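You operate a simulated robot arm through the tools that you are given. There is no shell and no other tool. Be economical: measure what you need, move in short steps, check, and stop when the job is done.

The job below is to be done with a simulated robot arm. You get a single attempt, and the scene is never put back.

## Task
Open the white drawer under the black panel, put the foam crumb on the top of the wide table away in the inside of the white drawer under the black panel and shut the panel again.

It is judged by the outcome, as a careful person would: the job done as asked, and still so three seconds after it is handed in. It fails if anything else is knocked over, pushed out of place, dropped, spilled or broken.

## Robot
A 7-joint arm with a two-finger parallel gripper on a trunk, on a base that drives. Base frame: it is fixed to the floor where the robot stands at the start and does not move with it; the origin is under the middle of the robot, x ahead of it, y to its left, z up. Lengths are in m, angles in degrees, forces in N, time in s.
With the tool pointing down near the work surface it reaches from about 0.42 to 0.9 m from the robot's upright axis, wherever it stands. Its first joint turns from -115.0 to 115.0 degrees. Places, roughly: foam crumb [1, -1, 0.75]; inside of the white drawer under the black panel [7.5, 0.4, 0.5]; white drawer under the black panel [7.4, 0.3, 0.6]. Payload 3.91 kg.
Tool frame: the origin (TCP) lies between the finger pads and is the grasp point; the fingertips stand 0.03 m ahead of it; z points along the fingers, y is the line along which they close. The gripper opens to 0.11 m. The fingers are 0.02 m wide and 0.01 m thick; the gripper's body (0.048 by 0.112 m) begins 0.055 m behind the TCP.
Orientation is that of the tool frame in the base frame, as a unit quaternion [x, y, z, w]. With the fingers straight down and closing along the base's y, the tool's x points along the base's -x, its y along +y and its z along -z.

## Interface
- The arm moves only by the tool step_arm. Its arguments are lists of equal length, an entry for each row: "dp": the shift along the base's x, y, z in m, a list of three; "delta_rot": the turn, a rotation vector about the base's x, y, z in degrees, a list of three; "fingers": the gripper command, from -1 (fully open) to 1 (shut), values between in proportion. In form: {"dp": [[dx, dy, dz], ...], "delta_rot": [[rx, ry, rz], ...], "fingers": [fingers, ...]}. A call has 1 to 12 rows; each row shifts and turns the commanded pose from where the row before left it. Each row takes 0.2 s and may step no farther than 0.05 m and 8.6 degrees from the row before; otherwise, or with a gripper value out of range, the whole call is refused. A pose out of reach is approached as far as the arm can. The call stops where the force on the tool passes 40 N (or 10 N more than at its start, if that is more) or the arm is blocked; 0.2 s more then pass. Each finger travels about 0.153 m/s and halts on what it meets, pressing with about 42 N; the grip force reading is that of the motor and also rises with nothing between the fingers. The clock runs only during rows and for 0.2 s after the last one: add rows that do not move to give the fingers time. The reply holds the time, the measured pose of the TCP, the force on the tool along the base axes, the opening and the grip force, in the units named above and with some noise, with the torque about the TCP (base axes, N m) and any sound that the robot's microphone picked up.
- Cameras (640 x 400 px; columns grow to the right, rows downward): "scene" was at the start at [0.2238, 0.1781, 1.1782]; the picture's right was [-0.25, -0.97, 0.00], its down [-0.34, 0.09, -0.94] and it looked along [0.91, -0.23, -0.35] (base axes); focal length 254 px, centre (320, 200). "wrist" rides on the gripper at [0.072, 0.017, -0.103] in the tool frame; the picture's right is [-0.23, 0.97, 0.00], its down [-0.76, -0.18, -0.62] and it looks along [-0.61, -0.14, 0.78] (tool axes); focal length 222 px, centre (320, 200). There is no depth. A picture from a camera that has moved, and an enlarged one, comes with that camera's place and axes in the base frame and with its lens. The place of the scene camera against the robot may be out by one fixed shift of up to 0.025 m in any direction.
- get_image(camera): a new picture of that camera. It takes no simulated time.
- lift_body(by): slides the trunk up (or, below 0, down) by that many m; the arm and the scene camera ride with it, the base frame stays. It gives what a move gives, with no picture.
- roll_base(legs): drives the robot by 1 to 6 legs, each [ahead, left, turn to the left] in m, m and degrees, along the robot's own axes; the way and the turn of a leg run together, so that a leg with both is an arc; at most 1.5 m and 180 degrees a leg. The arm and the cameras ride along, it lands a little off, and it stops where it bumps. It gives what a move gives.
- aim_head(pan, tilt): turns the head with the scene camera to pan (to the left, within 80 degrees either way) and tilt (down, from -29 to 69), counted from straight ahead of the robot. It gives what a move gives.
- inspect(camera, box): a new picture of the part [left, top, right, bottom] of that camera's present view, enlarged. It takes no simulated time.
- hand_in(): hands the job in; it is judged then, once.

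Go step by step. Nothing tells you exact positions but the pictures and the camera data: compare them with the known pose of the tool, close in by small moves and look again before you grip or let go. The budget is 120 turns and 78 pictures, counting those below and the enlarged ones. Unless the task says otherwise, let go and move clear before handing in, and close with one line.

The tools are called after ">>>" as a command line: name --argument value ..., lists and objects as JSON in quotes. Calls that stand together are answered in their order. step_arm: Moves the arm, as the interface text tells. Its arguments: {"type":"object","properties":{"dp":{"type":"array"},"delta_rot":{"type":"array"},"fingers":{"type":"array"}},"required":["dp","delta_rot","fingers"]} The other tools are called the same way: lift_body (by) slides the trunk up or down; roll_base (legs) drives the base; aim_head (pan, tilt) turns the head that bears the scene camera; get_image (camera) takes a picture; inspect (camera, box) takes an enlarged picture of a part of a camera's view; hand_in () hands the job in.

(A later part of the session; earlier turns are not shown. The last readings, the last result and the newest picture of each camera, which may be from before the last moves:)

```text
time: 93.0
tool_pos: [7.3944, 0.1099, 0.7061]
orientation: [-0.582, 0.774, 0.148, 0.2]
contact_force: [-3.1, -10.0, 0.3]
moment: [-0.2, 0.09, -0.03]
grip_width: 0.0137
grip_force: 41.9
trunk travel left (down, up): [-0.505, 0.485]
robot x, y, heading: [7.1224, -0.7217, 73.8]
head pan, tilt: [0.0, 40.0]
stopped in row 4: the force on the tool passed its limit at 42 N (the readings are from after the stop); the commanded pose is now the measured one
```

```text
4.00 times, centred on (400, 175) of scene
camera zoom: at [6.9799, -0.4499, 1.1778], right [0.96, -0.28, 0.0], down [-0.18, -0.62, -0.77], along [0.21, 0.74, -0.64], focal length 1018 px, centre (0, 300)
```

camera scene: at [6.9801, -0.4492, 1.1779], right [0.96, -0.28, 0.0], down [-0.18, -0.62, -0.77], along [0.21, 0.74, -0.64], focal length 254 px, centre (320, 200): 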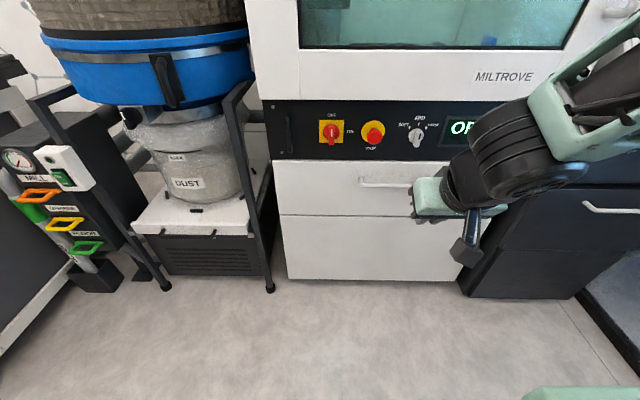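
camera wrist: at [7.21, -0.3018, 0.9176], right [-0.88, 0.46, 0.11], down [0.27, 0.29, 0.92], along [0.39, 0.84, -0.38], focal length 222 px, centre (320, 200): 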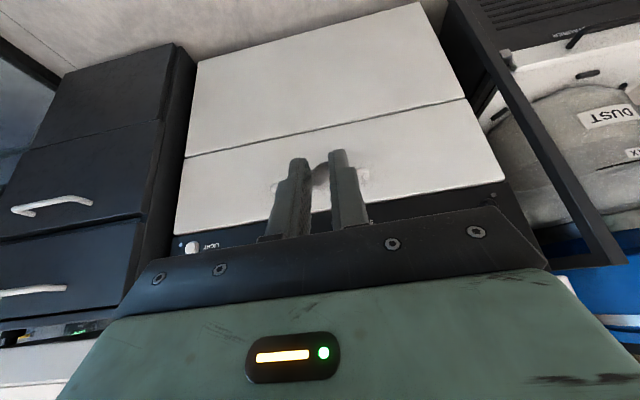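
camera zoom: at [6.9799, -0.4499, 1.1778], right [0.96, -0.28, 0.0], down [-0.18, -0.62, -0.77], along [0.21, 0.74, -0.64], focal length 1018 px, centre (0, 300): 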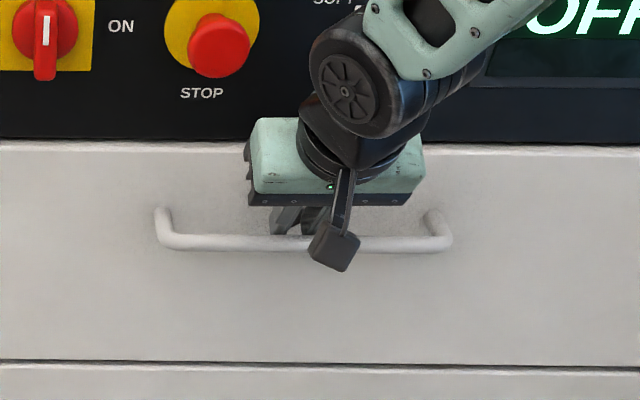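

Fingertips touch the drawer face with only ~1 cm of hook below the bar. I'll back up slightly, steepen the tilt to ~18°, and re-insert deeper.

>>> step_arm --dp '[[-0.002, -0.008, 0.03], [0, 0.002, 0], [0, 0.003, 0], [0, 0, 0]]' --delta_rot '[[0, 0, 0], [-5.3, 1.55, 0], [-5.3, 1.55, 0], [0, 0, 0]]' --fingers '[1, 1, 1, 1]'

>>> inspect --camera "wrist" --box '[160, 80, 480, 280]'

```text
time: 94.0
tool_pos: [7.3934, 0.1096, 0.738]
orientation: [-0.592, 0.791, 0.091, 0.126]
contact_force: [0.3, 0.4, 0.2]
moment: [0.02, 0.03, -0.03]
grip_width: 0.0136
grip_force: 41.6
trunk travel left (down, up): [-0.505, 0.485]
robot x, y, heading: [7.1214, -0.7215, 73.7]
head pan, tilt: [0.0, 40.0]
```

```text
2.00 times, centred on (320, 180) of wrist
camera zoom: at [7.3488, 0.0176, 0.8132], right [-0.87, 0.48, 0.07], down [0.32, 0.46, 0.83], along [0.37, 0.74, -0.56], focal length 444 px, centre (320, 240)
```

zoom: 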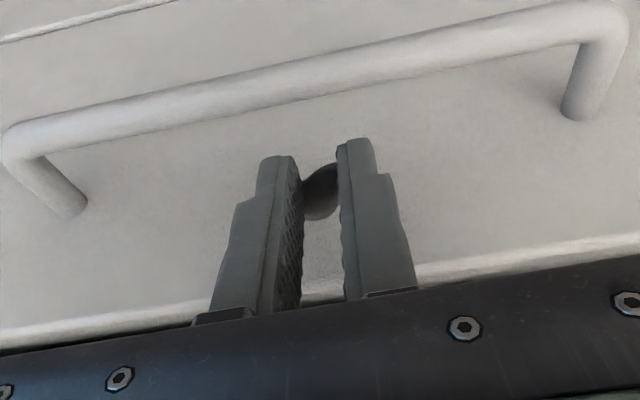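

Tilt is 18° and the tips are just above and behind the bar. I'll go down 4 cm.

>>> step_arm --dp '[[0, 0.002, -0.015], [0, 0.002, -0.015], [0, 0.001, -0.01], [0, 0, 0]]' --delta_rot '[[0, 0, 0], [0, 0, 0], [0, 0, 0], [0, 0, 0]]' --fingers '[1, 1, 1, 1]'

>>> inspect --camera "wrist" --box '[160, 80, 480, 280]'

```text
time: 95.0
tool_pos: [7.3925, 0.1163, 0.6997]
orientation: [-0.593, 0.79, 0.095, 0.128]
contact_force: [-0.3, -0.9, 25.4]
moment: [-0.19, 0.3, -0.28]
grip_width: 0.0139
grip_force: 42.3
trunk travel left (down, up): [-0.505, 0.485]
robot x, y, heading: [7.1194, -0.7187, 73.9]
head pan, tilt: [0.0, 40.0]
```

```text
2.00 times, centred on (320, 180) of wrist
camera zoom: at [7.3486, 0.0247, 0.7754], right [-0.87, 0.48, 0.07], down [0.32, 0.46, 0.83], along [0.37, 0.75, -0.55], focal length 444 px, centre (320, 240)
```

zoom: 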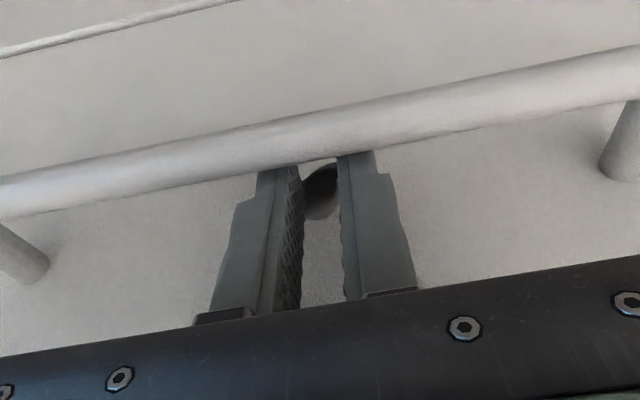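

The upward 25 N indicates the tips rest on the bar, so the bar is about 1 cm further back than estimated (y≈0.112, z≈0.678). I'll lift, go 1.5 cm forward and descend again.

>>> step_arm --dp '[[0, 0, 0.02], [0.004, 0.015, 0], [0, 0, -0.012], [0, 0, -0.012], [0, 0, -0.01]]' --delta_rot '[[0, 0, 0], [0, 0, 0], [0, 0, 0], [0, 0, 0], [0, 0, 0]]' --fingers '[1, 1, 1, 1, 1]'

>>> inspect --camera "wrist" --box '[160, 80, 480, 280]'

```text
time: 95.6
tool_pos: [7.3935, 0.119, 0.7108]
orientation: [-0.594, 0.791, 0.083, 0.118]
contact_force: [-2.9, -10.8, 1.4]
moment: [-0.34, 0.12, -0.01]
grip_width: 0.0137
grip_force: 42.0
trunk travel left (down, up): [-0.505, 0.485]
robot x, y, heading: [7.1223, -0.7203, 73.9]
head pan, tilt: [0.0, 40.0]
stopped in row 2: the force on the tool passed its limit at 43 N (the readings are from after the stop); the commanded pose is now the measured one
```

```text
2.00 times, centred on (320, 180) of wrist
camera zoom: at [7.3496, 0.0283, 0.7887], right [-0.87, 0.48, 0.06], down [0.32, 0.48, 0.82], along [0.37, 0.73, -0.58], focal length 444 px, centre (320, 240)
```

zoom: 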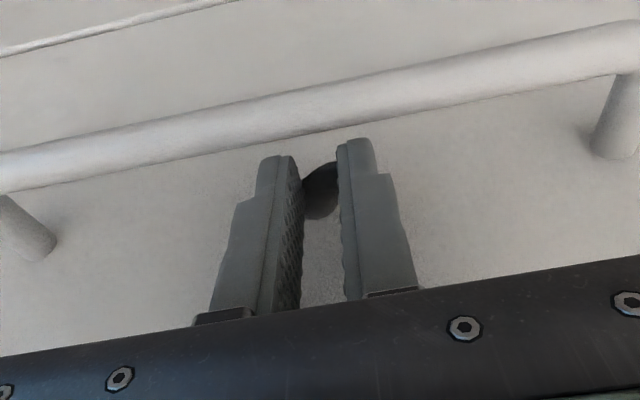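

The tips contact the drawer face (y≈0.137), so the bar-to-face gap is only about 3 cm, and the earlier position was in fact hooked. I'll come out 3 mm and slide down again behind the bar.

>>> step_arm --dp '[[-0.001, -0.004, 0], [0, 0, -0.006], [0, 0, -0.005], [0, 0, -0.004]]' --delta_rot '[[0, 0, 0], [0, 0, 0], [0, 0, 0], [0, 0, 0]]' --fingers '[1, 1, 1, 1]'

>>> inspect --camera "scene" --box '[340, 140, 436, 200]'

```text
time: 96.6
tool_pos: [7.3929, 0.1159, 0.6977]
orientation: [-0.593, 0.791, 0.085, 0.122]
contact_force: [2.1, 2.4, 9.9]
moment: [-0.04, 0.1, -0.14]
grip_width: 0.0137
grip_force: 42.3
trunk travel left (down, up): [-0.505, 0.485]
robot x, y, heading: [7.1239, -0.7193, 73.8]
head pan, tilt: [0.0, 40.0]
```

```text
6.67 times, centred on (388, 170) of scene
camera zoom: at [6.98, -0.4499, 1.1781], right [0.96, -0.28, 0.0], down [-0.18, -0.62, -0.77], along [0.21, 0.74, -0.64], focal length 1697 px, centre (-133, 400)
```

zoom: 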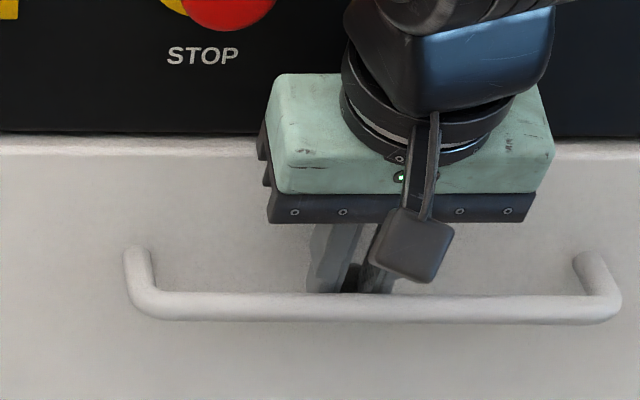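

The fingers are clearly behind the bar. I'll try a gentle pull of 4 cm.

>>> step_arm --dp '[[-0.003, -0.01, 0], [-0.003, -0.01, 0], [-0.003, -0.01, 0], [-0.003, -0.01, 0], [0, 0, 0]]' --delta_rot '[[0, 0, 0], [0, 0, 0], [0, 0, 0], [0, 0, 0], [0, 0, 0]]' --fingers '[1, 1, 1, 1, 1]'

>>> inspect --camera "scene" --box '[280, 130, 480, 255]'

```text
time: 97.8
tool_pos: [7.3816, 0.0767, 0.6958]
orientation: [-0.594, 0.791, 0.085, 0.119]
contact_force: [-1.2, 0.7, 12.5]
moment: [-0.13, 0.2, -0.13]
grip_width: 0.0137
grip_force: 41.6
trunk travel left (down, up): [-0.505, 0.485]
robot x, y, heading: [7.1198, -0.7216, 73.8]
head pan, tilt: [0.0, 40.0]
```

```text
3.20 times, centred on (380, 192) of scene
camera zoom: at [6.9798, -0.4501, 1.1779], right [0.96, -0.28, 0.0], down [-0.18, -0.62, -0.77], along [0.21, 0.74, -0.64], focal length 814 px, centre (128, 224)
```

zoom: 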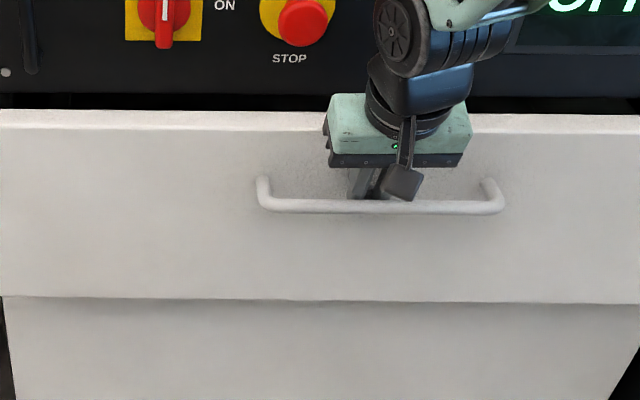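

The drawer is opening. I'll pull on another 20 cm.

>>> step_arm --dp '[[-0.0056, -0.0192, 0], [-0.0056, -0.0192, 0], [-0.0056, -0.0192, 0], [-0.0056, -0.0192, 0], [-0.0056, -0.0192, 0], [-0.0056, -0.0192, 0], [-0.0056, -0.0192, 0], [-0.0056, -0.0192, 0], [-0.0056, -0.0192, 0], [-0.0056, -0.0192, 0], [0, 0, 0]]' --delta_rot '[[0, 0, 0], [0, 0, 0], [0, 0, 0], [0, 0, 0], [0, 0, 0], [0, 0, 0], [0, 0, 0], [0, 0, 0], [0, 0, 0], [0, 0, 0], [0, 0, 0]]' --fingers '[1, 1, 1, 1, 1, 1, 1, 1, 1, 1, 1]'

>>> get_image --camera "scene"

```text
time: 100.2
tool_pos: [7.3258, -0.1187, 0.6963]
orientation: [-0.594, 0.792, 0.083, 0.119]
contact_force: [-0.6, -1.8, -0.6]
moment: [-0.06, 0.0, 0.0]
grip_width: 0.0136
grip_force: 42.4
trunk travel left (down, up): [-0.505, 0.485]
robot x, y, heading: [7.1181, -0.7216, 74.0]
head pan, tilt: [0.0, 40.0]
```

```text
33 pictures are left
camera scene: at [6.98, -0.4498, 1.1778], right [0.96, -0.28, 0.0], down [-0.18, -0.62, -0.77], along [0.21, 0.74, -0.64], focal length 254 px, centre (320, 200)
```

scene: 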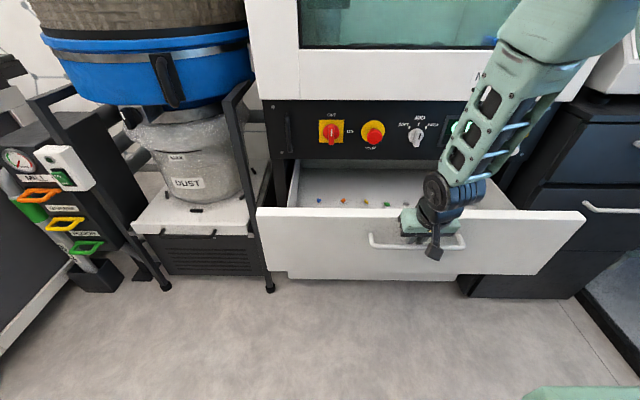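

The drawer is open about 24 cm and has small coloured pieces toward the back left. I'll unhook along the finger axis, rise and move over the open drawer interior, avoiding those pieces.

>>> step_arm --dp '[[-0.001, -0.004, 0.02], [-0.001, -0.005, 0.02], [-0.001, -0.005, 0.02], [0, 0, 0.04], [0, 0, 0.04], [0, 0, 0.03]]' --delta_rot '[[0, 0, 0], [0, 0, 0], [0, 0, 0], [0, 0, 0], [0, 0, 0], [0, 0, 0]]' --fingers '[1, 1, 1, 1, 1, 1]'

>>> get_image --camera "wrist"

>>> inspect --camera "scene" --box '[250, 130, 590, 330]'

```text
time: 101.6
tool_pos: [7.3229, -0.1282, 0.8665]
orientation: [-0.593, 0.792, 0.083, 0.119]
contact_force: [-0.1, 0.4, -0.2]
moment: [0.03, -0.02, -0.01]
grip_width: 0.0137
grip_force: 41.8
trunk travel left (down, up): [-0.505, 0.485]
robot x, y, heading: [7.1211, -0.727, 73.7]
head pan, tilt: [0.0, 40.0]
```

```text
32 pictures are left
camera wrist: at [7.2788, -0.2192, 0.9438], right [-0.87, 0.48, 0.06], down [0.32, 0.48, 0.82], along [0.37, 0.73, -0.57], focal length 222 px, centre (320, 200)
```

wrist: 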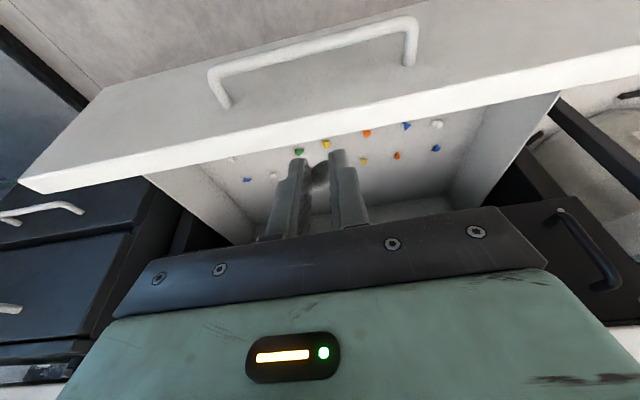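

```text
1.88 times, centred on (420, 230) of scene
camera zoom: at [6.98, -0.4496, 1.1777], right [0.96, -0.28, 0.0], down [-0.18, -0.62, -0.77], along [0.21, 0.74, -0.64], focal length 479 px, centre (132, 144)
```

zoom: 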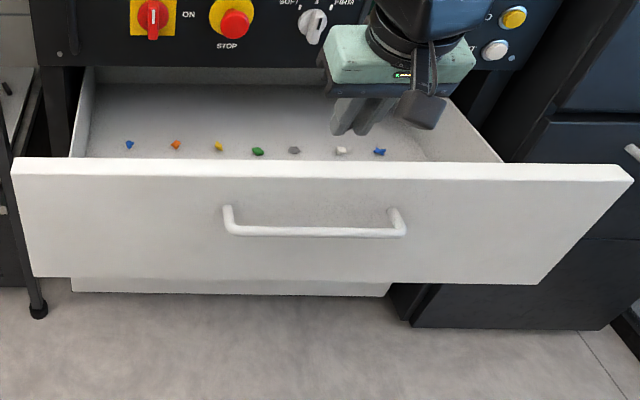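

Floor is at z≈0.52 and the near row of existing pieces begins about 20 cm behind the drawer front, so there is a free strip in front. I'll set the tool upright and move it over the middle of that strip.

>>> step_arm --dp '[[0, 0, 0.01], [0, 0, 0], [0.009, 0.032, 0], [0.009, 0.032, 0], [0.009, 0.032, 0], [0.009, 0.032, 0], [0.009, 0.032, 0], [0, 0, 0]]' --delta_rot '[[-8, 2.3, 0], [-8, 2.3, 0], [0, 0, 0], [0, 0, 0], [0, 0, 0], [0, 0, 0], [0, 0, 0], [0, 0, 0]]' --fingers '[1, 1, 1, 1, 1, 1, 1, 1]'

>>> get_image --camera "wrist"

>>> get_image --camera "scene"

```text
time: 103.4
tool_pos: [7.3679, 0.0308, 0.8771]
orientation: [-0.601, 0.8, -0.003, 0.004]
contact_force: [-0.4, -0.3, -0.4]
moment: [-0.01, 0.01, -0.02]
grip_width: 0.0136
grip_force: 42.1
trunk travel left (down, up): [-0.505, 0.485]
robot x, y, heading: [7.1225, -0.7174, 73.6]
head pan, tilt: [0.0, 40.0]
```

```text
30 pictures are left
camera wrist: at [7.3312, -0.0339, 0.9797], right [-0.87, 0.49, -0.01], down [0.38, 0.68, 0.63], along [0.31, 0.54, -0.78], focal length 222 px, centre (320, 200)
```

wrist: 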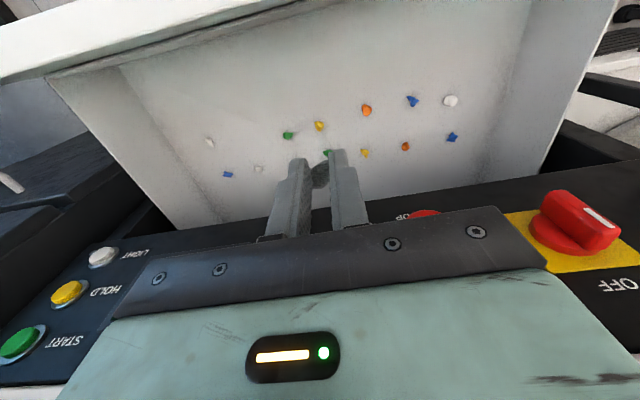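

```text
29 pictures are left
camera scene: at [6.98, -0.4498, 1.1778], right [0.96, -0.28, 0.0], down [-0.18, -0.62, -0.77], along [0.21, 0.74, -0.64], focal length 254 px, centre (320, 200)
```

scene: 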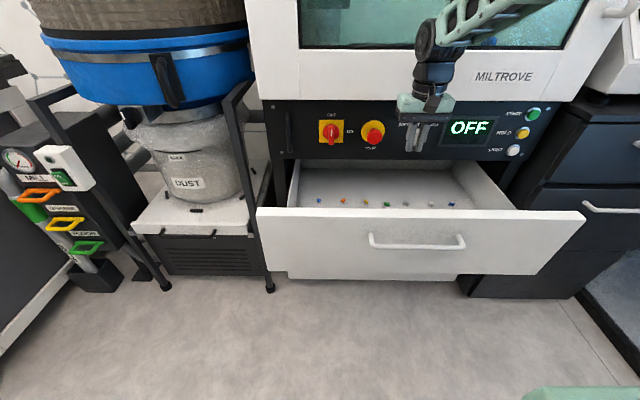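

The TCP is over the free strip, ~10 cm from the nearest existing piece. I'll lower with the arm in stages.

>>> step_arm --dp '[[0, 0, -0.04], [0, 0, -0.04], [0, 0, -0.04], [0, 0, -0.04], [0, 0, 0]]' --delta_rot '[[0, 0, 0], [0, 0, 0], [0, 0, 0], [0, 0, 0], [0, 0, 0]]' --fingers '[1, 1, 1, 1, 1]'

>>> get_image --camera "wrist"

>>> inspect --camera "scene" --box '[250, 80, 590, 290]'

```text
time: 104.6
tool_pos: [7.3658, 0.0295, 0.7171]
orientation: [-0.601, 0.8, -0.003, 0.003]
contact_force: [-1.5, 0.6, -0.8]
moment: [0.01, 0.03, -0.03]
grip_width: 0.0137
grip_force: 41.8
trunk travel left (down, up): [-0.505, 0.485]
robot x, y, heading: [7.1188, -0.7255, 73.7]
head pan, tilt: [0.0, 40.0]
```

```text
28 pictures are left
camera wrist: at [7.3299, -0.0358, 0.8196], right [-0.87, 0.49, -0.01], down [0.38, 0.68, 0.63], along [0.31, 0.54, -0.78], focal length 222 px, centre (320, 200)
```

wrist: 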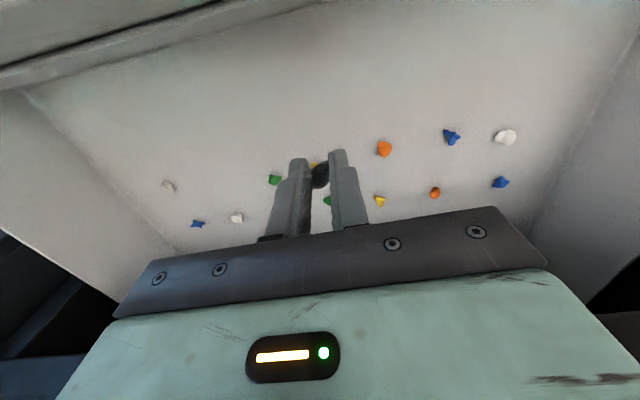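

```text
1.88 times, centred on (420, 185) of scene
camera zoom: at [6.98, -0.4497, 1.1778], right [0.96, -0.28, 0.0], down [-0.18, -0.62, -0.77], along [0.21, 0.74, -0.64], focal length 479 px, centre (132, 228)
```

zoom: 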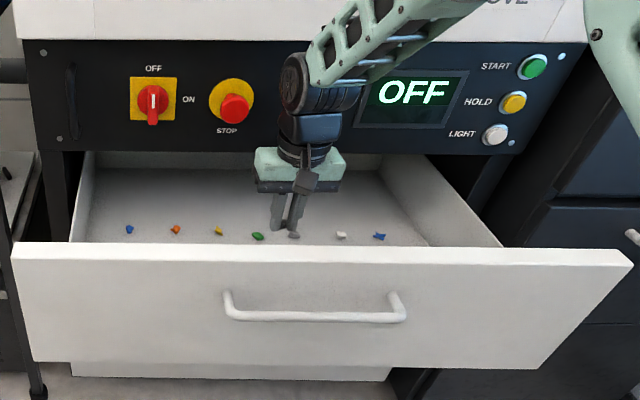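

Clearances look good. I'll lower another 12 cm.

>>> step_arm --dp '[[0, 0, -0.03], [0, 0, -0.03], [0, 0, -0.03], [0, 0, -0.03], [0, 0, 0]]' --delta_rot '[[0, 0, 0], [0, 0, 0], [0, 0, 0], [0, 0, 0], [0, 0, 0]]' --fingers '[1, 1, 1, 1, 1]'

>>> get_image --camera "wrist"

>>> inspect --camera "scene" --box '[250, 80, 590, 290]'

```text
time: 105.8
tool_pos: [7.3671, 0.0292, 0.5946]
orientation: [-0.601, 0.799, -0.003, 0.003]
contact_force: [-1.0, 0.3, -0.8]
moment: [-0.01, -0.01, 0.0]
grip_width: 0.0136
grip_force: 42.0
trunk travel left (down, up): [-0.505, 0.485]
robot x, y, heading: [7.1236, -0.7218, 73.6]
head pan, tilt: [0.0, 40.0]
```

```text
26 pictures are left
camera wrist: at [7.3312, -0.0353, 0.6981], right [-0.87, 0.49, -0.01], down [0.38, 0.68, 0.63], along [0.31, 0.54, -0.78], focal length 222 px, centre (320, 200)
```

wrist: 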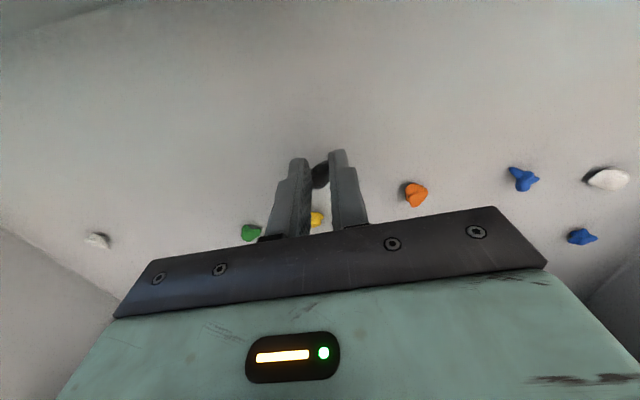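

```text
1.88 times, centred on (420, 185) of scene
camera zoom: at [6.98, -0.4497, 1.1778], right [0.96, -0.28, 0.0], down [-0.18, -0.62, -0.77], along [0.21, 0.74, -0.64], focal length 479 px, centre (132, 228)
```

zoom: 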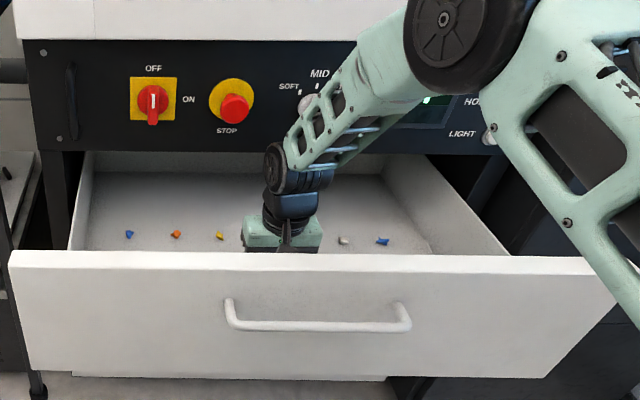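

The tips are about 5 cm above the drawer floor. I'll lower 3 cm more and open slightly to release the crumb.

>>> step_arm --dp '[[0.001, 0.003, -0.015], [0.001, 0.003, -0.015], [0, 0, 0], [0, 0, 0], [0, 0, 0], [0, 0, 0], [0, 0, 0]]' --delta_rot '[[0, 0, 0], [0, 0, 0], [0, 0, 0], [0, 0, 0], [0, 0, 0], [0, 0, 0], [0, 0, 0]]' --fingers '[1, 1, 1, 0.6, 0.4, 0.2, 0.2]'

>>> get_image --camera "wrist"

```text
time: 107.4
tool_pos: [7.3705, 0.0347, 0.5664]
orientation: [-0.601, 0.799, -0.003, 0.005]
contact_force: [19.9, -5.5, 20.9]
moment: [-0.19, -0.05, 0.17]
grip_width: 0.0334
grip_force: 0.1
trunk travel left (down, up): [-0.505, 0.485]
robot x, y, heading: [7.1214, -0.7211, 74.0]
head pan, tilt: [0.0, 40.0]
```

```text
24 pictures are left
camera wrist: at [7.3335, -0.0301, 0.6689], right [-0.87, 0.49, -0.01], down [0.38, 0.68, 0.63], along [0.31, 0.54, -0.78], focal length 222 px, centre (320, 200)
```

wrist: 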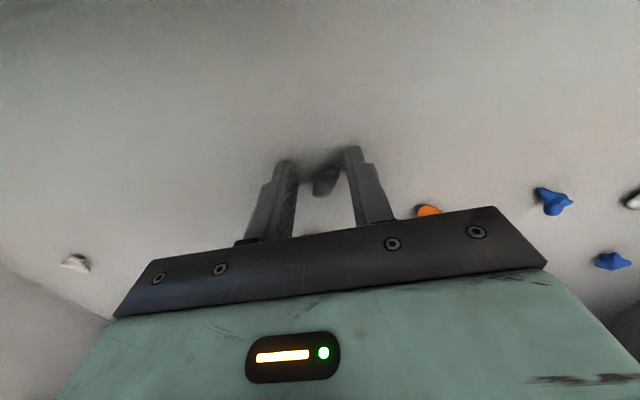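

The crumb has been released onto the floor between the fingers, and there's light contact. I'll raise straight up and check.

>>> step_arm --dp '[[0, 0, 0.015], [0, 0, 0.03], [0, 0, 0.04], [0, 0, 0.04], [0, 0, 0.04], [0, 0, 0.04], [0, 0, 0.04], [0, 0, 0.04]]' --delta_rot '[[0, 0, 0], [0, 0, 0], [0, 0, 0], [0, 0, 0], [0, 0, 0], [0, 0, 0], [0, 0, 0], [0, 0, 0]]' --fingers '[0.2, 0.2, 0.2, 0.2, 0.2, 0.2, 0.2, 0.2]'

>>> get_image --camera "wrist"

>>> get_image --camera "scene"

```text
time: 109.2
tool_pos: [7.368, 0.036, 0.8537]
orientation: [-0.601, 0.799, -0.004, 0.003]
contact_force: [0.4, 1.3, -0.3]
moment: [0.02, -0.04, -0.01]
grip_width: 0.0439
grip_force: 0.2
trunk travel left (down, up): [-0.505, 0.485]
robot x, y, heading: [7.1192, -0.722, 73.6]
head pan, tilt: [0.0, 40.0]
```

```text
23 pictures are left
camera wrist: at [7.3313, -0.0283, 0.9558], right [-0.87, 0.49, -0.01], down [0.38, 0.68, 0.63], along [0.31, 0.54, -0.78], focal length 222 px, centre (320, 200)
```

wrist: 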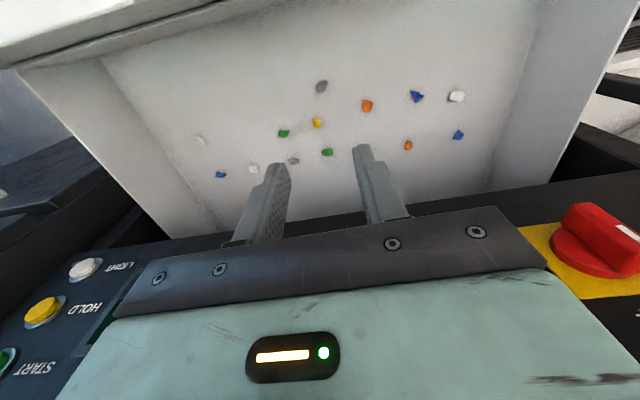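

```text
22 pictures are left
camera scene: at [6.9801, -0.4495, 1.1777], right [0.96, -0.28, 0.0], down [-0.18, -0.62, -0.77], along [0.21, 0.74, -0.64], focal length 254 px, centre (320, 200)
```

scene: 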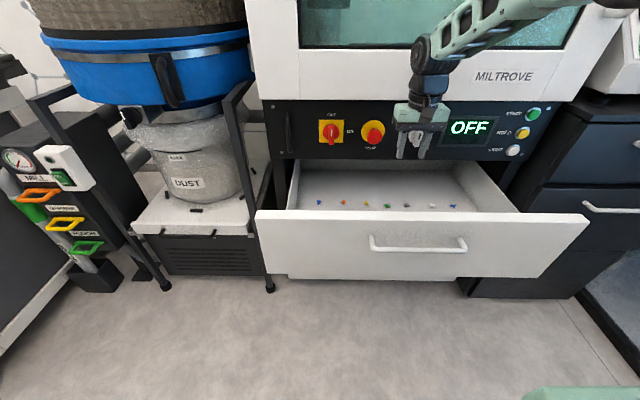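

The crumb lies by itself in the drawer and the other pieces are undisturbed. I'll retreat up and back over the drawer front toward the robot, closing the fingers.

>>> step_arm --dp '[[0, 0, 0.03], [-0.012, -0.041, 0], [-0.012, -0.041, 0], [-0.012, -0.041, 0], [-0.012, -0.041, 0], [-0.012, -0.041, 0], [-0.01, -0.035, 0]]' --delta_rot '[[0, 0, 0], [0, 0, 0], [0, 0, 0], [0, 0, 0], [0, 0, 0], [0, 0, 0], [0, 0, 0]]' --fingers '[0.2, 0.2, 0.5, 1, 1, 1, 1]'

>>> step_arm --dp '[[0.024, -0.007, 0], [0.024, -0.007, 0], [0.024, -0.007, 0], [0.024, -0.007, 0], [0.024, -0.007, 0], [0.024, -0.007, 0]]' --delta_rot '[[7.2, -2.1, 0], [7.2, -2.1, 0], [7.2, -2.1, 0], [7.2, -2.1, 0], [7.2, -2.1, 0], [7.2, -2.1, 0]]' --fingers '[1, 1, 1, 1, 1, 1]'

>>> get_image --camera "scene"

```text
time: 110.8
tool_pos: [7.2981, -0.2064, 0.8841]
orientation: [-0.6, 0.8, -0.003, 0.003]
contact_force: [0.2, 0.7, -0.3]
moment: [-0.02, 0.01, -0.02]
grip_width: 0.0
grip_force: 37.8
trunk travel left (down, up): [-0.505, 0.485]
robot x, y, heading: [7.1226, -0.7183, 74.0]
head pan, tilt: [0.0, 40.0]
```

```text
time: 112.2
tool_pos: [7.4593, -0.1908, 0.9165]
orientation: [-0.555, 0.744, 0.219, 0.302]
contact_force: [-2.6, 1.2, -0.1]
moment: [-0.09, -0.19, -0.17]
grip_width: 0.0
grip_force: 37.7
out of reach, approached as far as the arm can: row 4, 5, 6
trunk travel left (down, up): [-0.505, 0.485]
robot x, y, heading: [7.124, -0.7225, 73.9]
head pan, tilt: [0.0, 40.0]
```

```text
21 pictures are left
camera scene: at [6.9799, -0.4494, 1.1777], right [0.96, -0.28, 0.0], down [-0.18, -0.62, -0.77], along [0.21, 0.74, -0.64], focal length 254 px, centre (320, 200)
```

scene: 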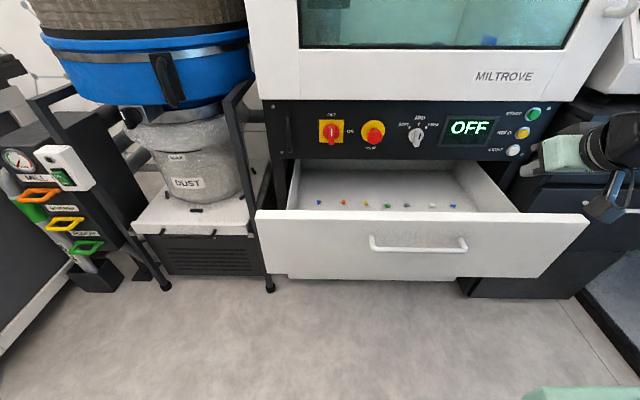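

The gripper is tilted 44° right of the handle and above the rim. I'll back off 3 cm, then check before lowering with the trunk.

>>> step_arm --dp '[[-0.004, -0.0145, 0], [-0.004, -0.0145, 0], [0, 0, 0]]' --delta_rot '[[0, 0, 0], [0, 0, 0], [0, 0, 0]]' --fingers '[1, 1, 1]'

```text
time: 113.0
tool_pos: [7.4631, -0.1942, 0.9284]
orientation: [-0.554, 0.74, 0.225, 0.309]
contact_force: [-0.1, 0.2, -0.4]
moment: [0.0, 0.0, 0.0]
grip_width: 0.0
grip_force: 37.7
out of reach, approached as far as the arm can: row 1, 2
trunk travel left (down, up): [-0.505, 0.485]
robot x, y, heading: [7.1241, -0.7212, 73.7]
head pan, tilt: [0.0, 40.0]
```

It's too close for the arm to fold further, so I'll back the base 8 cm and then lower the trunk.

>>> roll_base --legs '[[-0.08, 0, 0]]'

>>> lift_body --by -0.23

>>> get_image --camera "scene"

>>> get_image --camera "wrist"

```text
time: 114.1
tool_pos: [7.4405, -0.2714, 0.9279]
orientation: [-0.554, 0.74, 0.226, 0.308]
contact_force: [0.0, -0.4, -0.7]
moment: [0.03, 0.0, 0.0]
grip_width: 0.0
grip_force: 37.2
trunk travel left (down, up): [-0.505, 0.485]
robot x, y, heading: [7.1012, -0.7963, 73.8]
head pan, tilt: [0.0, 40.0]
```

```text
time: 116.5
tool_pos: [7.4407, -0.2726, 0.6981]
orientation: [-0.554, 0.739, 0.226, 0.309]
contact_force: [0.1, 0.2, -0.1]
moment: [0.0, 0.0, -0.02]
grip_width: 0.0001
grip_force: 38.0
trunk travel left (down, up): [-0.275, 0.715]
robot x, y, heading: [7.1031, -0.7989, 73.8]
head pan, tilt: [0.0, 40.0]
```

```text
20 pictures are left
camera scene: at [6.9577, -0.5259, 0.9479], right [0.96, -0.28, 0.0], down [-0.18, -0.62, -0.77], along [0.21, 0.74, -0.64], focal length 254 px, centre (320, 200)
```

scene: 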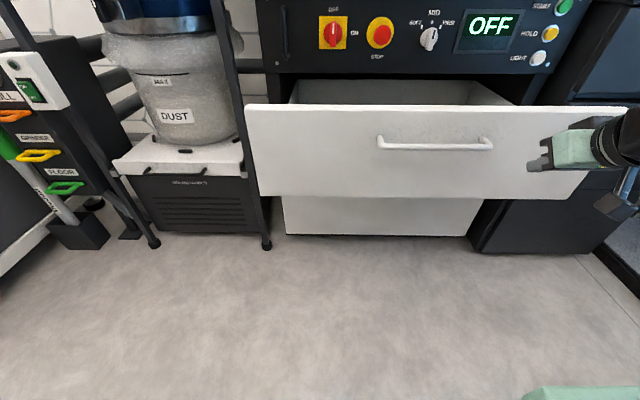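

```text
19 pictures are left
camera wrist: at [7.3902, -0.3857, 0.7195], right [-0.89, 0.43, 0.15], down [0.19, 0.05, 0.98], along [0.42, 0.9, -0.12], focal length 222 px, centre (320, 200)
```

wrist: 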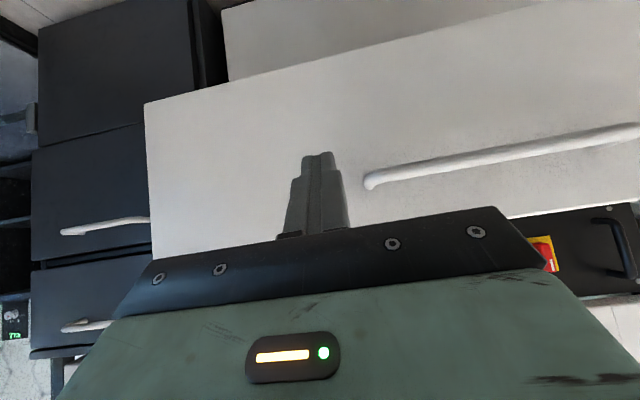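

The tips face the drawer front just right of the handle. I'll push forward 24 cm with the arm.

>>> step_arm --dp '[[0.008, 0.029, 0], [0.008, 0.029, 0], [0.008, 0.029, 0], [0.008, 0.029, 0], [0.008, 0.029, 0], [0.008, 0.029, 0], [0.008, 0.029, 0], [0.008, 0.029, 0]]' --delta_rot '[[0, 0, 0], [0, 0, 0], [0, 0, 0], [0, 0, 0], [0, 0, 0], [0, 0, 0], [0, 0, 0], [0, 0, 0]]' --fingers '[1, 1, 1, 1, 1, 1, 1, 1]'

>>> get_image --camera "scene"

```text
time: 118.3
tool_pos: [7.4909, -0.1348, 0.7553]
orientation: [-0.554, 0.739, 0.227, 0.31]
contact_force: [0.1, 0.1, 0.6]
moment: [0.0, 0.01, -0.04]
grip_width: 0.0001
grip_force: 37.4
out of reach, approached as far as the arm can: row 3, 4, 5, 6, 7, 8
trunk travel left (down, up): [-0.275, 0.715]
robot x, y, heading: [7.0989, -0.7955, 73.6]
head pan, tilt: [0.0, 40.0]
```

```text
18 pictures are left
camera scene: at [6.9577, -0.5259, 0.9479], right [0.96, -0.28, 0.0], down [-0.18, -0.62, -0.77], along [0.21, 0.74, -0.64], focal length 254 px, centre (320, 200)
```

scene: 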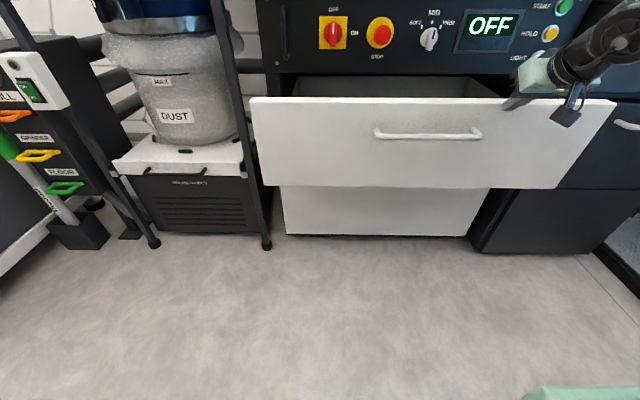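

The arm is limited by this steep tilt and rose toward the rim. I'll back the base off, restore the trunk height and reduce the tilt to ~25° before pushing again.

>>> roll_base --legs '[[-0.1, 0, 0]]'

>>> lift_body --by 0.23

>>> step_arm --dp '[[0, 0, 0], [0, 0, 0], [0, 0, 0], [0, 0, 0]]' --delta_rot '[[-6.2, 1.8, 0], [-6.2, 1.8, 0], [-6.2, 1.8, 0], [0, 0, 0]]' --fingers '[1, 1, 1, 1]'

```text
time: 119.5
tool_pos: [7.4611, -0.2321, 0.755]
orientation: [-0.554, 0.739, 0.227, 0.308]
contact_force: [0.3, -0.2, -0.6]
moment: [0.0, 0.02, 0.01]
grip_width: 0.0001
grip_force: 37.9
trunk travel left (down, up): [-0.275, 0.715]
robot x, y, heading: [7.0671, -0.8978, 74.0]
head pan, tilt: [0.0, 40.0]
```

```text
time: 121.9
tool_pos: [7.4605, -0.2317, 0.984]
orientation: [-0.554, 0.739, 0.226, 0.308]
contact_force: [-0.8, 0.5, 0.1]
moment: [-0.02, 0.01, -0.03]
grip_width: 0.0001
grip_force: 37.6
trunk travel left (down, up): [-0.505, 0.485]
robot x, y, heading: [7.0675, -0.8963, 74.1]
head pan, tilt: [0.0, 40.0]
```

```text
time: 122.9
tool_pos: [7.4549, -0.2653, 0.9984]
orientation: [-0.586, 0.779, 0.13, 0.181]
contact_force: [0.2, 0.4, -0.4]
moment: [0.03, -0.02, 0.03]
grip_width: 0.0
grip_force: 37.9
out of reach, approached as far as the arm can: row 1, 2, 3
trunk travel left (down, up): [-0.505, 0.485]
robot x, y, heading: [7.07, -0.8935, 74.0]
head pan, tilt: [0.0, 40.0]
```

Tilt is 26° with 14 cm clear in front of the drawer. I'll lower the arm to face height.

>>> step_arm --dp '[[0, 0, -0.04], [0, 0, -0.04], [0, 0, -0.04], [0, 0, -0.04], [0, 0, -0.04], [0, 0, -0.04], [0, 0, -0.04], [0, 0, -0.03]]' --delta_rot '[[0, 0, 0], [0, 0, 0], [0, 0, 0], [0, 0, 0], [0, 0, 0], [0, 0, 0], [0, 0, 0], [0, 0, 0]]' --fingers '[1, 1, 1, 1, 1, 1, 1, 1]'

>>> get_image --camera "scene"

```text
time: 124.7
tool_pos: [7.4329, -0.3957, 0.8219]
orientation: [-0.585, 0.78, 0.132, 0.18]
contact_force: [0.2, 0.1, -0.2]
moment: [0.01, 0.0, -0.04]
grip_width: 0.0
grip_force: 37.9
out of reach, approached as far as the arm can: row 1, 2, 3, 4, 5, 6, 7, 8
trunk travel left (down, up): [-0.505, 0.485]
robot x, y, heading: [7.0678, -0.8976, 73.9]
head pan, tilt: [0.0, 40.0]
```

```text
17 pictures are left
camera scene: at [6.9287, -0.6242, 1.1778], right [0.96, -0.28, 0.0], down [-0.18, -0.62, -0.77], along [0.21, 0.74, -0.64], focal length 254 px, centre (320, 200)
```

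scene: 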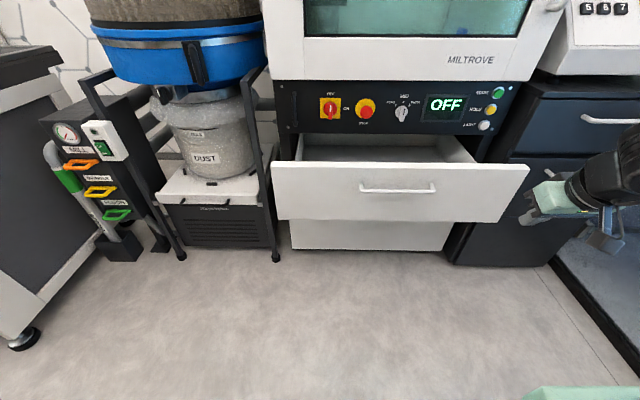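

The commanded pose is too close in to be reached. I'll command forward moves to bring it back into reach and check.

>>> step_arm --dp '[[0.008, 0.029, 0], [0.008, 0.029, 0], [0.008, 0.029, 0], [0, 0, 0]]' --delta_rot '[[0, 0, 0], [0, 0, 0], [0, 0, 0], [0, 0, 0]]' --fingers '[1, 1, 1, 1]'

```text
time: 125.7
tool_pos: [7.4503, -0.3462, 0.8648]
orientation: [-0.586, 0.779, 0.13, 0.18]
contact_force: [0.7, 0.0, 0.1]
moment: [-0.01, 0.01, -0.03]
grip_width: 0.0
grip_force: 37.9
out of reach, approached as far as the arm can: row 1, 2, 3
trunk travel left (down, up): [-0.505, 0.485]
robot x, y, heading: [7.0707, -0.8948, 74.0]
head pan, tilt: [0.0, 40.0]
```

This corner of the workspace is limited, so I'll bring the arm back in line with the robot's centre at ~18° tilt (which worked before) and shift the base right instead.

>>> step_arm --dp '[[-0.0326, 0.0096, 0.01], [-0.0326, 0.0096, 0], [-0.0326, 0.0096, 0], [-0.0326, 0.0096, 0], [-0.0326, 0.0096, 0], [0, 0, 0]]' --delta_rot '[[-3.8, 1.1, 0], [-3.8, 1.1, 0], [0, 0, 0], [0, 0, 0], [0, 0, 0], [0, 0, 0]]' --fingers '[1, 1, 1, 1, 1, 1]'

```text
time: 127.1
tool_pos: [7.3045, -0.3368, 0.9043]
orientation: [-0.594, 0.789, 0.09, 0.126]
contact_force: [0.0, 1.5, 0.1]
moment: [-0.04, 0.02, 0.01]
grip_width: 0.0
grip_force: 38.2
out of reach, approached as far as the arm can: row 2, 3, 4, 5
trunk travel left (down, up): [-0.505, 0.485]
robot x, y, heading: [7.0703, -0.896, 73.9]
head pan, tilt: [0.0, 40.0]
```

>>> step_arm --dp '[[0.004, 0.03, -0.02], [0, 0.03, -0.04], [0, 0.02, -0.04], [0, 0, -0.04], [0, 0, -0.04], [0, 0, 0]]' --delta_rot '[[0, 0, 0], [0, 0, 0], [0, 0, 0], [0, 0, 0], [0, 0, 0], [0, 0, 0]]' --fingers '[1, 1, 1, 1, 1, 1]'

```text
time: 128.5
tool_pos: [7.3355, -0.3878, 0.8393]
orientation: [-0.594, 0.79, 0.089, 0.126]
contact_force: [0.1, -0.3, -0.6]
moment: [0.01, -0.04, -0.04]
grip_width: 0.0
grip_force: 37.6
out of reach, approached as far as the arm can: row 1, 2, 3, 4, 5
trunk travel left (down, up): [-0.505, 0.485]
robot x, y, heading: [7.0704, -0.8965, 74.0]
head pan, tilt: [0.0, 40.0]
```

The commanded pose seems to have drifted from the measured one. I'll command up and back in safe steps to see where they resynchronise.

>>> step_arm --dp '[[-0.006, -0.02, 0.045], [-0.006, -0.02, 0.045], [-0.006, -0.02, 0.045], [-0.006, -0.02, 0.045], [-0.006, -0.02, 0.045], [0, 0, 0]]' --delta_rot '[[0, 0, 0], [0, 0, 0], [0, 0, 0], [0, 0, 0], [0, 0, 0], [0, 0, 0]]' --fingers '[1, 1, 1, 1, 1, 1]'

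>>> get_image --camera "scene"

```text
time: 129.9
tool_pos: [7.3189, -0.4232, 0.9656]
orientation: [-0.594, 0.79, 0.089, 0.124]
contact_force: [0.2, -0.1, -0.3]
moment: [0.01, 0.03, -0.01]
grip_width: 0.0
grip_force: 37.4
out of reach, approached as far as the arm can: row 3, 4, 5
trunk travel left (down, up): [-0.505, 0.485]
robot x, y, heading: [7.0681, -0.8957, 73.9]
head pan, tilt: [0.0, 40.0]
```

```text
16 pictures are left
camera scene: at [6.9287, -0.6242, 1.1778], right [0.96, -0.28, 0.0], down [-0.18, -0.62, -0.77], along [0.21, 0.74, -0.64], focal length 254 px, centre (320, 200)
```

scene: 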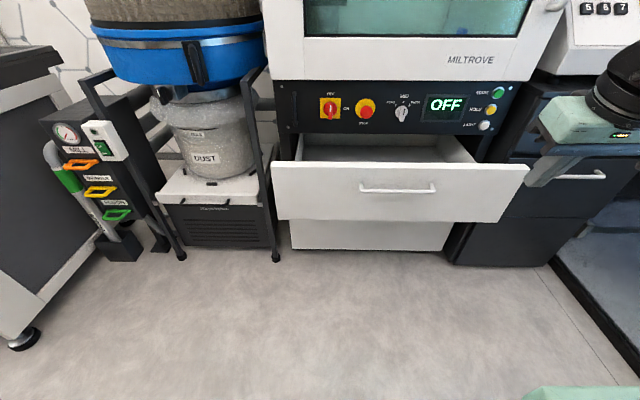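

I'll restore the tool to vertical, a configuration that worked, and re-centre it in line with the robot.

>>> step_arm --dp '[[0, 0.01, 0], [0, 0.02, 0], [-0.02, 0.02, 0], [-0.02, 0.01, -0.01], [-0.01, 0.01, -0.02], [0, 0, 0]]' --delta_rot '[[-6, 1.7, 0], [-6, 1.7, 0], [-5, 1.5, 0], [0, 0, 0], [0, 0, 0], [0, 0, 0]]' --fingers '[1, 1, 1, 1, 1, 1]'

```text
time: 131.3
tool_pos: [7.2739, -0.3705, 0.9436]
orientation: [-0.602, 0.798, -0.002, 0.003]
contact_force: [-0.2, 0.7, 0.0]
moment: [0.02, 0.0, 0.01]
grip_width: 0.0
grip_force: 37.9
out of reach, approached as far as the arm can: row 5
trunk travel left (down, up): [-0.505, 0.485]
robot x, y, heading: [7.0712, -0.8955, 73.9]
head pan, tilt: [0.0, 40.0]
```

>>> step_arm --dp '[[0.006, 0.028, 0], [0.006, 0.028, 0], [0.006, 0.028, 0], [0, 0, -0.03], [0, 0, -0.04], [0, 0, -0.04], [0, 0, 0]]' --delta_rot '[[0, 0, 0], [0, 0, 0], [0, 0, 0], [0, 0, 0], [0, 0, 0], [0, 0, 0], [0, 0, 0]]' --fingers '[1, 1, 1, 1, 1, 1, 1]'

```text
time: 132.9
tool_pos: [7.3091, -0.4005, 0.882]
orientation: [-0.602, 0.799, -0.001, 0.004]
contact_force: [-0.5, -0.6, 0.1]
moment: [-0.04, -0.01, 0.02]
grip_width: 0.0
grip_force: 37.4
out of reach, approached as far as the arm can: row 1, 2, 3, 4, 5, 6
trunk travel left (down, up): [-0.505, 0.485]
robot x, y, heading: [7.0725, -0.8938, 73.6]
head pan, tilt: [0.0, 40.0]
```

The arm appears stuck at a joint limit in an odd elbow shape. I'll look at the arm itself to understand it.

>>> aim_head --pan -45 --tilt 30

>>> get_image --camera "scene"

```text
time: 134.0
tool_pos: [7.3079, -0.4008, 0.8825]
orientation: [-0.602, 0.799, -0.001, 0.003]
contact_force: [0.3, 0.2, 0.6]
moment: [0.01, -0.03, -0.04]
grip_width: 0.0001
grip_force: 37.5
trunk travel left (down, up): [-0.505, 0.485]
robot x, y, heading: [7.0706, -0.8923, 74.3]
head pan, tilt: [-45.0, 30.0]
```

```text
15 pictures are left
camera scene: at [6.9843, -0.6621, 1.1932], right [0.48, -0.88, 0.0], down [-0.44, -0.24, -0.87], along [0.76, 0.42, -0.5], focal length 254 px, centre (320, 200)
```

scene: 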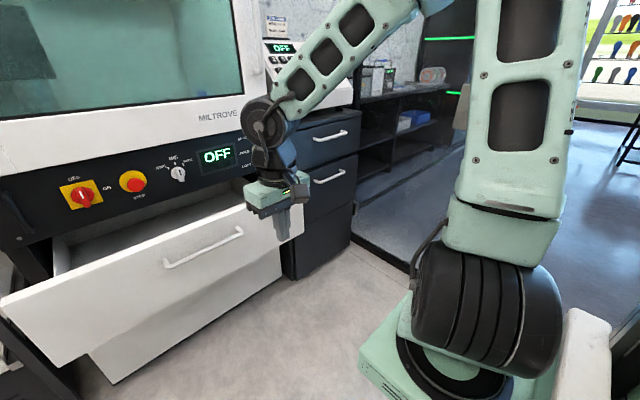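

The shape looks ordinary, so probably a wrist joint is at its limit. The tool's yaw doesn't matter for pushing, so I'll try turning it while commanding forward.

>>> step_arm --dp '[[0, 0, 0], [0, 0, 0], [0.008, 0.028, 0], [0.008, 0.028, 0], [0, 0, 0]]' --delta_rot '[[0, 0, 8], [0, 0, 8], [0, 0, 0], [0, 0, 0], [0, 0, 0]]' --fingers '[1, 1, 1, 1, 1]'

```text
time: 135.2
tool_pos: [7.3297, -0.3789, 0.9082]
orientation: [-0.707, 0.708, -0.002, 0.003]
contact_force: [0.2, -0.8, 0.9]
moment: [-0.04, 0.01, 0.02]
grip_width: 0.0001
grip_force: 37.7
out of reach, approached as far as the arm can: row 3, 4
trunk travel left (down, up): [-0.505, 0.485]
robot x, y, heading: [7.0708, -0.8975, 73.9]
head pan, tilt: [-45.0, 30.0]
```

>>> step_arm --dp '[[0, 0, 0], [0, 0, 0], [0, 0, 0], [0, 0, 0], [0, 0, 0], [0.008, 0.028, 0], [0.008, 0.028, 0], [0, 0, 0]]' --delta_rot '[[0, 0, -8], [0, 0, -8], [0, 0, -8], [0, 0, -8], [0, 0, -8], [0, 0, 0], [0, 0, 0], [0, 0, 0]]' --fingers '[1, 1, 1, 1, 1, 1, 1, 1]'

```text
time: 137.0
tool_pos: [7.3497, -0.3655, 0.9299]
orientation: [-0.423, 0.906, -0.001, 0.003]
contact_force: [0.7, 0.2, -0.1]
moment: [0.0, -0.01, -0.01]
grip_width: 0.0
grip_force: 37.8
out of reach, approached as far as the arm can: row 6, 7
trunk travel left (down, up): [-0.505, 0.485]
robot x, y, heading: [7.0729, -0.899, 73.9]
head pan, tilt: [-45.0, 30.0]
```

The limit seems to bind to the right and downward, so I'll restore the yaw and move left toward the original start pose relative to the robot.

>>> step_arm --dp '[[-0.02, 0.006, 0.02], [-0.02, 0.006, 0.01], [-0.02, 0.006, 0], [-0.02, 0.006, 0], [-0.02, 0.006, 0], [-0.02, 0.006, 0], [-0.02, 0.006, 0], [0, 0, 0]]' --delta_rot '[[0, 0, 8], [0, 0, 8], [0, 0, 8], [0, 0, 0], [0, 0, 0], [0, 0, 0], [0, 0, 0], [0, 0, 0]]' --fingers '[1, 1, 1, 1, 1, 1, 1, 1]'

>>> step_arm --dp '[[0.006, 0.02, 0], [0.006, 0.02, 0], [0, 0, -0.02], [0, 0, -0.02], [0, 0, 0]]' --delta_rot '[[0, 0, 0], [0, 0, 0], [0, 0, 0], [0, 0, 0], [0, 0, 0]]' --fingers '[1, 1, 1, 1, 1]'

```text
time: 138.8
tool_pos: [7.2725, -0.3598, 0.9702]
orientation: [-0.602, 0.799, -0.002, 0.003]
contact_force: [-0.8, -0.1, -0.8]
moment: [0.01, -0.01, -0.01]
grip_width: 0.0
grip_force: 38.2
out of reach, approached as far as the arm can: row 3, 4, 5, 6, 7
trunk travel left (down, up): [-0.505, 0.485]
robot x, y, heading: [7.0695, -0.8932, 74.0]
head pan, tilt: [-45.0, 30.0]
```

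```text
time: 140.0
tool_pos: [7.289, -0.367, 0.9435]
orientation: [-0.602, 0.798, -0.002, 0.003]
contact_force: [1.3, -0.2, 0.8]
moment: [0.01, 0.0, -0.01]
grip_width: 0.0
grip_force: 37.3
out of reach, approached as far as the arm can: row 1, 2, 3, 4
trunk travel left (down, up): [-0.505, 0.485]
robot x, y, heading: [7.0753, -0.8987, 74.1]
head pan, tilt: [-45.0, 30.0]
```

The arm stays bound by a joint limit here, but I don't need it to reach: I can hold a tilted pose and push the drawer with the base. I'll tilt the tool 30° forward now.

>>> step_arm --dp '[[0, -0.005, 0.01], [0, -0.005, 0.01], [0, 0, 0.01], [0, 0, 0], [0, 0, 0]]' --delta_rot '[[7.2, -2.1, 0], [7.2, -2.1, 0], [7.2, -2.1, 0], [7.2, -2.1, 0], [0, 0, 0]]' --fingers '[1, 1, 1, 1, 1]'

>>> aim_head --pan -15 --tilt 40

```text
time: 141.2
tool_pos: [7.289, -0.3766, 0.9739]
orientation: [-0.58, 0.772, 0.153, 0.211]
contact_force: [-0.5, -0.6, -0.6]
moment: [0.0, -0.03, 0.01]
grip_width: 0.0003
grip_force: 37.5
trunk travel left (down, up): [-0.505, 0.485]
robot x, y, heading: [7.0769, -0.8963, 73.8]
head pan, tilt: [-45.0, 30.0]
```

```text
time: 142.2
tool_pos: [7.2885, -0.3763, 0.9744]
orientation: [-0.581, 0.772, 0.153, 0.21]
contact_force: [0.1, 0.1, -0.4]
moment: [0.0, 0.01, 0.04]
grip_width: 0.0
grip_force: 38.1
trunk travel left (down, up): [-0.505, 0.485]
robot x, y, heading: [7.07, -0.8973, 74.1]
head pan, tilt: [-15.0, 40.0]
```

All reachable. I'll test whether forward and down now work.

>>> step_arm --dp '[[0.006, 0.02, 0], [0.006, 0.02, 0], [0, 0, -0.02], [0, 0, -0.02], [0, 0, 0]]' --delta_rot '[[0, 0, 0], [0, 0, 0], [0, 0, 0], [0, 0, 0], [0, 0, 0]]' --fingers '[1, 1, 1, 1, 1]'

```text
time: 143.4
tool_pos: [7.2985, -0.3362, 0.9351]
orientation: [-0.581, 0.772, 0.153, 0.21]
contact_force: [0.5, 0.1, -0.2]
moment: [-0.03, -0.01, 0.0]
grip_width: 0.0001
grip_force: 37.3
trunk travel left (down, up): [-0.505, 0.485]
robot x, y, heading: [7.0761, -0.8937, 73.7]
head pan, tilt: [-15.0, 40.0]
```

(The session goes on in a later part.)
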